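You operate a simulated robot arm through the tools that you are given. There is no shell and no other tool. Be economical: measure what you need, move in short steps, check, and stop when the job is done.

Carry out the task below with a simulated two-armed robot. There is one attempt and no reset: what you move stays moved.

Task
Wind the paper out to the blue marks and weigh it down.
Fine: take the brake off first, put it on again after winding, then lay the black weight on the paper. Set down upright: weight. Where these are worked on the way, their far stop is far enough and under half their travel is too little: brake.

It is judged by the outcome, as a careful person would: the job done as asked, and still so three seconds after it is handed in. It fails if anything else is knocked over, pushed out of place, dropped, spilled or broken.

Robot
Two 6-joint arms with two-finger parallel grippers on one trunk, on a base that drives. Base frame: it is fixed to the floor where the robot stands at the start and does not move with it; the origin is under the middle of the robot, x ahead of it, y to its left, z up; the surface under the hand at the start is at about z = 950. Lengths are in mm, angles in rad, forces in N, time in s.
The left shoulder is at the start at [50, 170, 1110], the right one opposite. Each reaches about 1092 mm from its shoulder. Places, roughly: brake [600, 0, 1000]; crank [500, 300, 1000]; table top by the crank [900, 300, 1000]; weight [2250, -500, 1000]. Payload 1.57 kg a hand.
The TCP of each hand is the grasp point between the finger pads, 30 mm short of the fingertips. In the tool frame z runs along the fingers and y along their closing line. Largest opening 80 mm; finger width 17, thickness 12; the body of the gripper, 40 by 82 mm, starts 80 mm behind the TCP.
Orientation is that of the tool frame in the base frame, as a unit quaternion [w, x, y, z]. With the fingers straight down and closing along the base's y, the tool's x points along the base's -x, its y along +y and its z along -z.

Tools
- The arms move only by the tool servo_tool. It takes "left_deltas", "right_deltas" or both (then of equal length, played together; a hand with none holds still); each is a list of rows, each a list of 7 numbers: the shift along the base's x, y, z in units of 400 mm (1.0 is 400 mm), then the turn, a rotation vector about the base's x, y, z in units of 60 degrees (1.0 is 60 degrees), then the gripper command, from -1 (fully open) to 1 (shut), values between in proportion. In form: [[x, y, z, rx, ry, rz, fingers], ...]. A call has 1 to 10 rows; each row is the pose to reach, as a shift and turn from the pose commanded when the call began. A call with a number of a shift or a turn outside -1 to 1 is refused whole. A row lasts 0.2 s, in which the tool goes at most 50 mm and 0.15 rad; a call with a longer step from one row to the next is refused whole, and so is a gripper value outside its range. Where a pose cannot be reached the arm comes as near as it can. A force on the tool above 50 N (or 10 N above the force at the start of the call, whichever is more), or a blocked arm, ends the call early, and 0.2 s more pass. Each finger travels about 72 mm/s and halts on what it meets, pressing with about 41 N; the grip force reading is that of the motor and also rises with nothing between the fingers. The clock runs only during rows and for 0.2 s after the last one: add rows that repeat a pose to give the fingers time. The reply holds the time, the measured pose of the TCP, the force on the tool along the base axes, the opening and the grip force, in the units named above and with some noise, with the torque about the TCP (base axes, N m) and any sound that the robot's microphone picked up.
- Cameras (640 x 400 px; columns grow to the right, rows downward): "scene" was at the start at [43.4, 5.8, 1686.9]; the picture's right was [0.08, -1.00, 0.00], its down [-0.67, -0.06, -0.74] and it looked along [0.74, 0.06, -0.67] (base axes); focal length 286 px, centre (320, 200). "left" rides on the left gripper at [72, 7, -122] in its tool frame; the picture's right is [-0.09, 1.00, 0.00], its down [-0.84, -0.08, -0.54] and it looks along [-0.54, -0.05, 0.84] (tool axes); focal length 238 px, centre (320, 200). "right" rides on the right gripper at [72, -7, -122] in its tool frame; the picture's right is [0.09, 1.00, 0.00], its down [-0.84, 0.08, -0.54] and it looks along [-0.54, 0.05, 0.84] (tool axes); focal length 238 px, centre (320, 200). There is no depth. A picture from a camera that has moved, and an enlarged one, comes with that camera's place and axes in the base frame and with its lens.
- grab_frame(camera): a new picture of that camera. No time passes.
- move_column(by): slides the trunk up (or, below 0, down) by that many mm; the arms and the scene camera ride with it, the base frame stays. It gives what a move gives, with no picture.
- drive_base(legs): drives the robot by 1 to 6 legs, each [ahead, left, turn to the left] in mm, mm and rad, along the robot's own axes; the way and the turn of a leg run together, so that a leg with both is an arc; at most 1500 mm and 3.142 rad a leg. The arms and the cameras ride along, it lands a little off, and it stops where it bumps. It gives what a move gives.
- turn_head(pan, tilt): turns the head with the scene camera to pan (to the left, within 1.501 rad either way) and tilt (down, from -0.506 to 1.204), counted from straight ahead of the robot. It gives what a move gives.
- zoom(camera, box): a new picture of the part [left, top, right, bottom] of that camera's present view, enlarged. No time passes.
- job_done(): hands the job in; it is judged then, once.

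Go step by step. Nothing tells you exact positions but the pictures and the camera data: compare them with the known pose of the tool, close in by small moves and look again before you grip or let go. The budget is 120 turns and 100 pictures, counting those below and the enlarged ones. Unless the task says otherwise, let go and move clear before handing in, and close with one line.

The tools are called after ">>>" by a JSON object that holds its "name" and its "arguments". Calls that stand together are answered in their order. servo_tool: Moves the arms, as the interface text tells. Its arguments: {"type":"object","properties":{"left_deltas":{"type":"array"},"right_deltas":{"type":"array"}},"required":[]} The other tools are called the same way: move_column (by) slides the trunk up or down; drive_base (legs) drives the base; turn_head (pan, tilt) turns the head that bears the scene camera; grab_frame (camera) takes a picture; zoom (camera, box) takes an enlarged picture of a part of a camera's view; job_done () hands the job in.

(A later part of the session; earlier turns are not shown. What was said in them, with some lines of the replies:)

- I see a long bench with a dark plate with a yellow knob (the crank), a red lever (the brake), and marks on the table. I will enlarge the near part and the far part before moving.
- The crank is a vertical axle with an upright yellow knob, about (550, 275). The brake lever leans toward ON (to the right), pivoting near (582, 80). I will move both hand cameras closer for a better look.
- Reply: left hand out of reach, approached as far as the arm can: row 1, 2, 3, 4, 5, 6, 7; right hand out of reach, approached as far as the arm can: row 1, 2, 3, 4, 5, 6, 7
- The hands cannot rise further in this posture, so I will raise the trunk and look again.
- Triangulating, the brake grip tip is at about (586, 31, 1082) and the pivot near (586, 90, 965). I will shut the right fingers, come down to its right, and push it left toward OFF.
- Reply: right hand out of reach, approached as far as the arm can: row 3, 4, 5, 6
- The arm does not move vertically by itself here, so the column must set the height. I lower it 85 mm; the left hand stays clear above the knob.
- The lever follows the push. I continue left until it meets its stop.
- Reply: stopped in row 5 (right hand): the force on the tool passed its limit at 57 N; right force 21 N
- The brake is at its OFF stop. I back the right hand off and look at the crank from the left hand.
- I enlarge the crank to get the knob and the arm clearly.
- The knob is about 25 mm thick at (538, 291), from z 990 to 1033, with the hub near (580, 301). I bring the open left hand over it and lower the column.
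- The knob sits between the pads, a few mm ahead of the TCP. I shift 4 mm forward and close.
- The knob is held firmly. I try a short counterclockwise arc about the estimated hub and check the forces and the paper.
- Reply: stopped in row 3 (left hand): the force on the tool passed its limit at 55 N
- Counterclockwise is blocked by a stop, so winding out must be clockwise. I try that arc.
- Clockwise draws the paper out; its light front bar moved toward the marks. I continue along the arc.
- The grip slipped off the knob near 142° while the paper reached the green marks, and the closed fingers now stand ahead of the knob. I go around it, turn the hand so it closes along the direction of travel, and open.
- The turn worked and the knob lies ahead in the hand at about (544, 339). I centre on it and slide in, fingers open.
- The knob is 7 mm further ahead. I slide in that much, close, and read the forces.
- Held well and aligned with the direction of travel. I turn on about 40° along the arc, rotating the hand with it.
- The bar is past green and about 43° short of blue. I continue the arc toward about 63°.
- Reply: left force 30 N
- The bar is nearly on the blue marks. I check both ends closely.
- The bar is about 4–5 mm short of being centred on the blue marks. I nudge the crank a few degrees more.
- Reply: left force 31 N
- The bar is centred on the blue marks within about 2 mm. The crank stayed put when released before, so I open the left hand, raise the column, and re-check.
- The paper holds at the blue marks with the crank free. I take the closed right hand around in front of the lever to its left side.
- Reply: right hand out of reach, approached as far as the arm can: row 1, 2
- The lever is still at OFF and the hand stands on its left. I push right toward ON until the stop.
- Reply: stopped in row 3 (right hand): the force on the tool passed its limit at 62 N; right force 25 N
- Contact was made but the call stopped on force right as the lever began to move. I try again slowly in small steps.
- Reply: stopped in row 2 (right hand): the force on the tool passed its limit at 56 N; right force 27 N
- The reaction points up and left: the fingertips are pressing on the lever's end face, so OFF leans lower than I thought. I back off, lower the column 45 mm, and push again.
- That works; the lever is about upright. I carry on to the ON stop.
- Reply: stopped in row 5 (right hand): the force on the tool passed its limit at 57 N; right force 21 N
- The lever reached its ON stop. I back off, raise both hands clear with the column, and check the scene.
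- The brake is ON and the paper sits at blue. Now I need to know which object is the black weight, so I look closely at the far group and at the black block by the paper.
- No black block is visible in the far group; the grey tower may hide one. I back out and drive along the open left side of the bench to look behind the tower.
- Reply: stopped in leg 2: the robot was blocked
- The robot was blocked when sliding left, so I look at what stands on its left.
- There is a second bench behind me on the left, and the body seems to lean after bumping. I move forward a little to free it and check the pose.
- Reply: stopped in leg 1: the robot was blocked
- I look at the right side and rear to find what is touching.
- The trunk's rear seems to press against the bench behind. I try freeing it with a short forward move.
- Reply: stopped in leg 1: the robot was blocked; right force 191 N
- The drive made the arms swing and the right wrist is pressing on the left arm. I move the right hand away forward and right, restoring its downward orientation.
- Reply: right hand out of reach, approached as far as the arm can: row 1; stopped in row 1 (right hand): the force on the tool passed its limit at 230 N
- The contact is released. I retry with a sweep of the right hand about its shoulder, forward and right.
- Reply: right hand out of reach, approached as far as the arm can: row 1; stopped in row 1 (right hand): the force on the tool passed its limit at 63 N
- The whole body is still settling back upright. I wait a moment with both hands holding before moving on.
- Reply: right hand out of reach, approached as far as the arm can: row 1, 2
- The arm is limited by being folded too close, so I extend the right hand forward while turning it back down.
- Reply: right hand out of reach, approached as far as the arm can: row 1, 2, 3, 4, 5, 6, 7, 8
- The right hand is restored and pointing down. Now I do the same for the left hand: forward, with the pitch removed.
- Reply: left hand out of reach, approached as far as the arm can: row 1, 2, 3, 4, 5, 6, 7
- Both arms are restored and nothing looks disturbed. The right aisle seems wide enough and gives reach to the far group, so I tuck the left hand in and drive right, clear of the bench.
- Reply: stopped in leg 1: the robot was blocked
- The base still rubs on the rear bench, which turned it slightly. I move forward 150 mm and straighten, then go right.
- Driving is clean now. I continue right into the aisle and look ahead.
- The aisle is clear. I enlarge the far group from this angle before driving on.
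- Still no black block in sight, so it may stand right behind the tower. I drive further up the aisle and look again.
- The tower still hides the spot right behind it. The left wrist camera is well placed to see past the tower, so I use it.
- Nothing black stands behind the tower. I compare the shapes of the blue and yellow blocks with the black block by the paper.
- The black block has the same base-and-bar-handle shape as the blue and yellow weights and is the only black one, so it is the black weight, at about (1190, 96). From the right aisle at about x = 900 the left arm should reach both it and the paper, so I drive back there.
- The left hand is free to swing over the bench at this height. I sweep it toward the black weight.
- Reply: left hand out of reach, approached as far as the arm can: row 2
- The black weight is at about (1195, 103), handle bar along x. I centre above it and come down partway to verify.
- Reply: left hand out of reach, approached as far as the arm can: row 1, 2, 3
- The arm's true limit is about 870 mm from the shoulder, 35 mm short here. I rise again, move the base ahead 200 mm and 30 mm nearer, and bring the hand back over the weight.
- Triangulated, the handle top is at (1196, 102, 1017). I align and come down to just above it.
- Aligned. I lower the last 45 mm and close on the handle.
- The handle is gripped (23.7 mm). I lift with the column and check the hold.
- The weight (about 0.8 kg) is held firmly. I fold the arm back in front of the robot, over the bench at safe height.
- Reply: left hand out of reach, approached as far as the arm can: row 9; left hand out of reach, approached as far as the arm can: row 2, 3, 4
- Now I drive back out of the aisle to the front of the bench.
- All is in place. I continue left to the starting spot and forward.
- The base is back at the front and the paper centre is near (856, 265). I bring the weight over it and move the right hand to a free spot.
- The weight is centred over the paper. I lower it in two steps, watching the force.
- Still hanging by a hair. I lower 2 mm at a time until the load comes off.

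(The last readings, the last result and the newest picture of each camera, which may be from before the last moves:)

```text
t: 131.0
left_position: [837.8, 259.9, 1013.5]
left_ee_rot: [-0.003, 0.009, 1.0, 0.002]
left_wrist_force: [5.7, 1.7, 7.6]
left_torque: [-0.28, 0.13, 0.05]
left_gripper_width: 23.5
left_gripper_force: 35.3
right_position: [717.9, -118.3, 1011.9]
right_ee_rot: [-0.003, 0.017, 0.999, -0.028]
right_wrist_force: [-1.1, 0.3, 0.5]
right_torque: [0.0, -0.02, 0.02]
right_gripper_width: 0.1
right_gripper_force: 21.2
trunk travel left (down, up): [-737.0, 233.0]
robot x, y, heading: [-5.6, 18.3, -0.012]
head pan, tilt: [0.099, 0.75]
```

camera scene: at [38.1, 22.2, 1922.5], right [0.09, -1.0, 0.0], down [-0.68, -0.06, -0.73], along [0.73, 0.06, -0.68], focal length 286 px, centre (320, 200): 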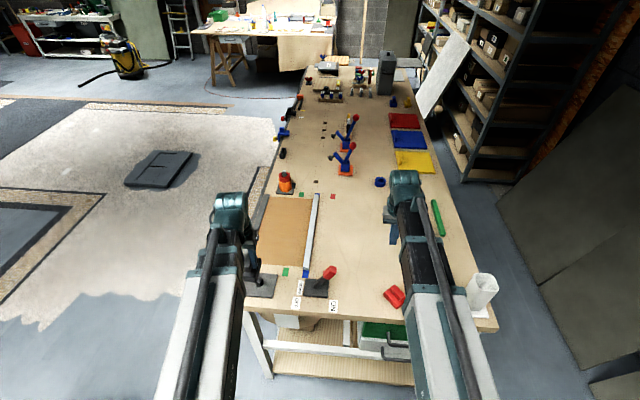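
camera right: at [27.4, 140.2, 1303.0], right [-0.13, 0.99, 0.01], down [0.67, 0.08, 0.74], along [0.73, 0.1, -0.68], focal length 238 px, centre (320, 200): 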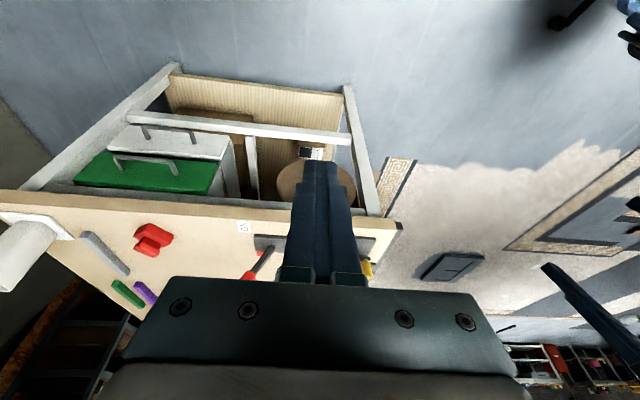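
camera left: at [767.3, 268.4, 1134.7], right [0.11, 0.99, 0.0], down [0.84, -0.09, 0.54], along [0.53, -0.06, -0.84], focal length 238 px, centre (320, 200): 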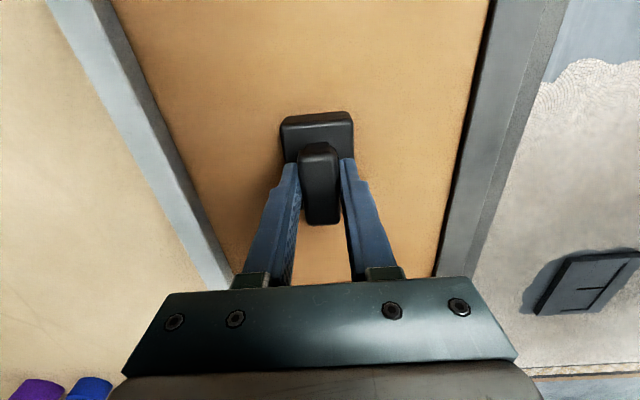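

The weight rests on the paper. I open the fingers and rise.

>>> {"name": "servo_tool", "arguments": {"left_deltas": [[0, 0, 0, 0, 0, 0, 0.5], [0, 0, 0, 0, 0, 0, 0], [0, 0, 0, 0, 0, 0, -1], [0, 0, 0, 0, 0, 0, -1], [0, 0, 0, 0, 0, 0, -1]]}}

>>> {"name": "move_column", "arguments": {"by": 200}}

>>> {"name": "grab_frame", "arguments": {"camera": "left"}}

>>> {"name": "zoom", "arguments": {"camera": "scene", "box": [200, 160, 440, 310]}}

```text
t: 132.2
left_position: [838.0, 260.1, 1011.6]
left_ee_rot: [-0.003, 0.01, 1.0, 0.001]
left_wrist_force: [0.3, -0.4, 0.0]
left_torque: [0.01, -0.01, -0.03]
left_gripper_width: 80.1
left_gripper_force: 0.1
right_position: [717.9, -117.3, 1011.4]
right_ee_rot: [-0.002, 0.017, 0.999, -0.028]
right_wrist_force: [-0.1, -0.4, 0.7]
right_torque: [0.0, 0.0, -0.05]
right_gripper_width: 0.0
right_gripper_force: 21.1
trunk travel left (down, up): [-737.0, 233.0]
robot x, y, heading: [-3.0, 11.1, -0.013]
head pan, tilt: [0.099, 0.75]
```

```text
t: 134.3
left_position: [838.9, 260.3, 1211.9]
left_ee_rot: [-0.002, 0.009, 1.0, 0.002]
left_wrist_force: [0.3, 0.9, -0.4]
left_torque: [0.0, 0.01, 0.02]
left_gripper_width: 79.7
left_gripper_force: 0.0
right_position: [718.2, -117.3, 1212.6]
right_ee_rot: [-0.002, 0.018, 0.999, -0.028]
right_wrist_force: [-0.2, -0.1, -0.3]
right_torque: [0.0, -0.02, -0.02]
right_gripper_width: 0.0
right_gripper_force: 21.1
trunk travel left (down, up): [-937.0, 33.0]
robot x, y, heading: [-3.0, 14.1, -0.013]
head pan, tilt: [0.099, 0.75]
```

```text
15 pictures are left
camera left: at [766.9, 268.2, 1333.0], right [0.11, 0.99, 0.0], down [0.84, -0.09, 0.54], along [0.53, -0.06, -0.84], focal length 238 px, centre (320, 200)
```

left: 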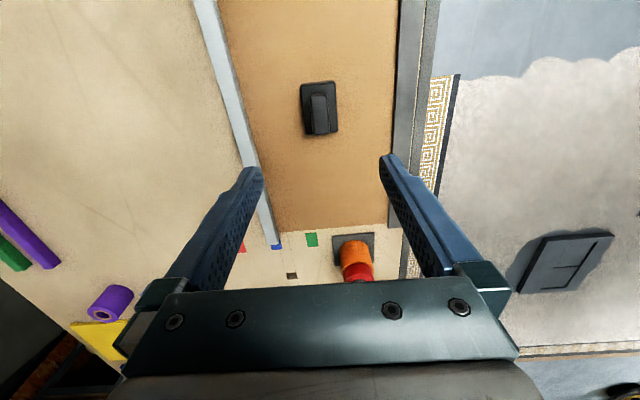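

```text
2.67 times, centred on (320, 235) of scene
camera zoom: at [38.2, 21.8, 1897.5], right [0.09, -1.0, 0.0], down [-0.68, -0.06, -0.73], along [0.73, 0.06, -0.68], focal length 762 px, centre (320, 107)
```

zoom: 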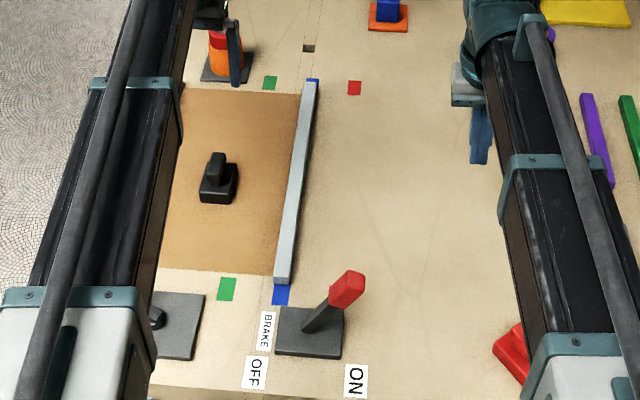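

The black weight stands upright on the paper, the bar is on the blue marks, the brake is ON, and both hands are clear. I hand the job in.

>>> {"name": "job_done", "arguments": {}}

```text
The job is handed in.
```

The paper is wound out to the blue marks (bar within about 2 mm), the brake is back on, and the black weight stands upright on the paper. On the way, the robot bumped the bench behind it and the arms knocked against each other. I saw nothing moved on that bench, but I didn't check it again before handing in.
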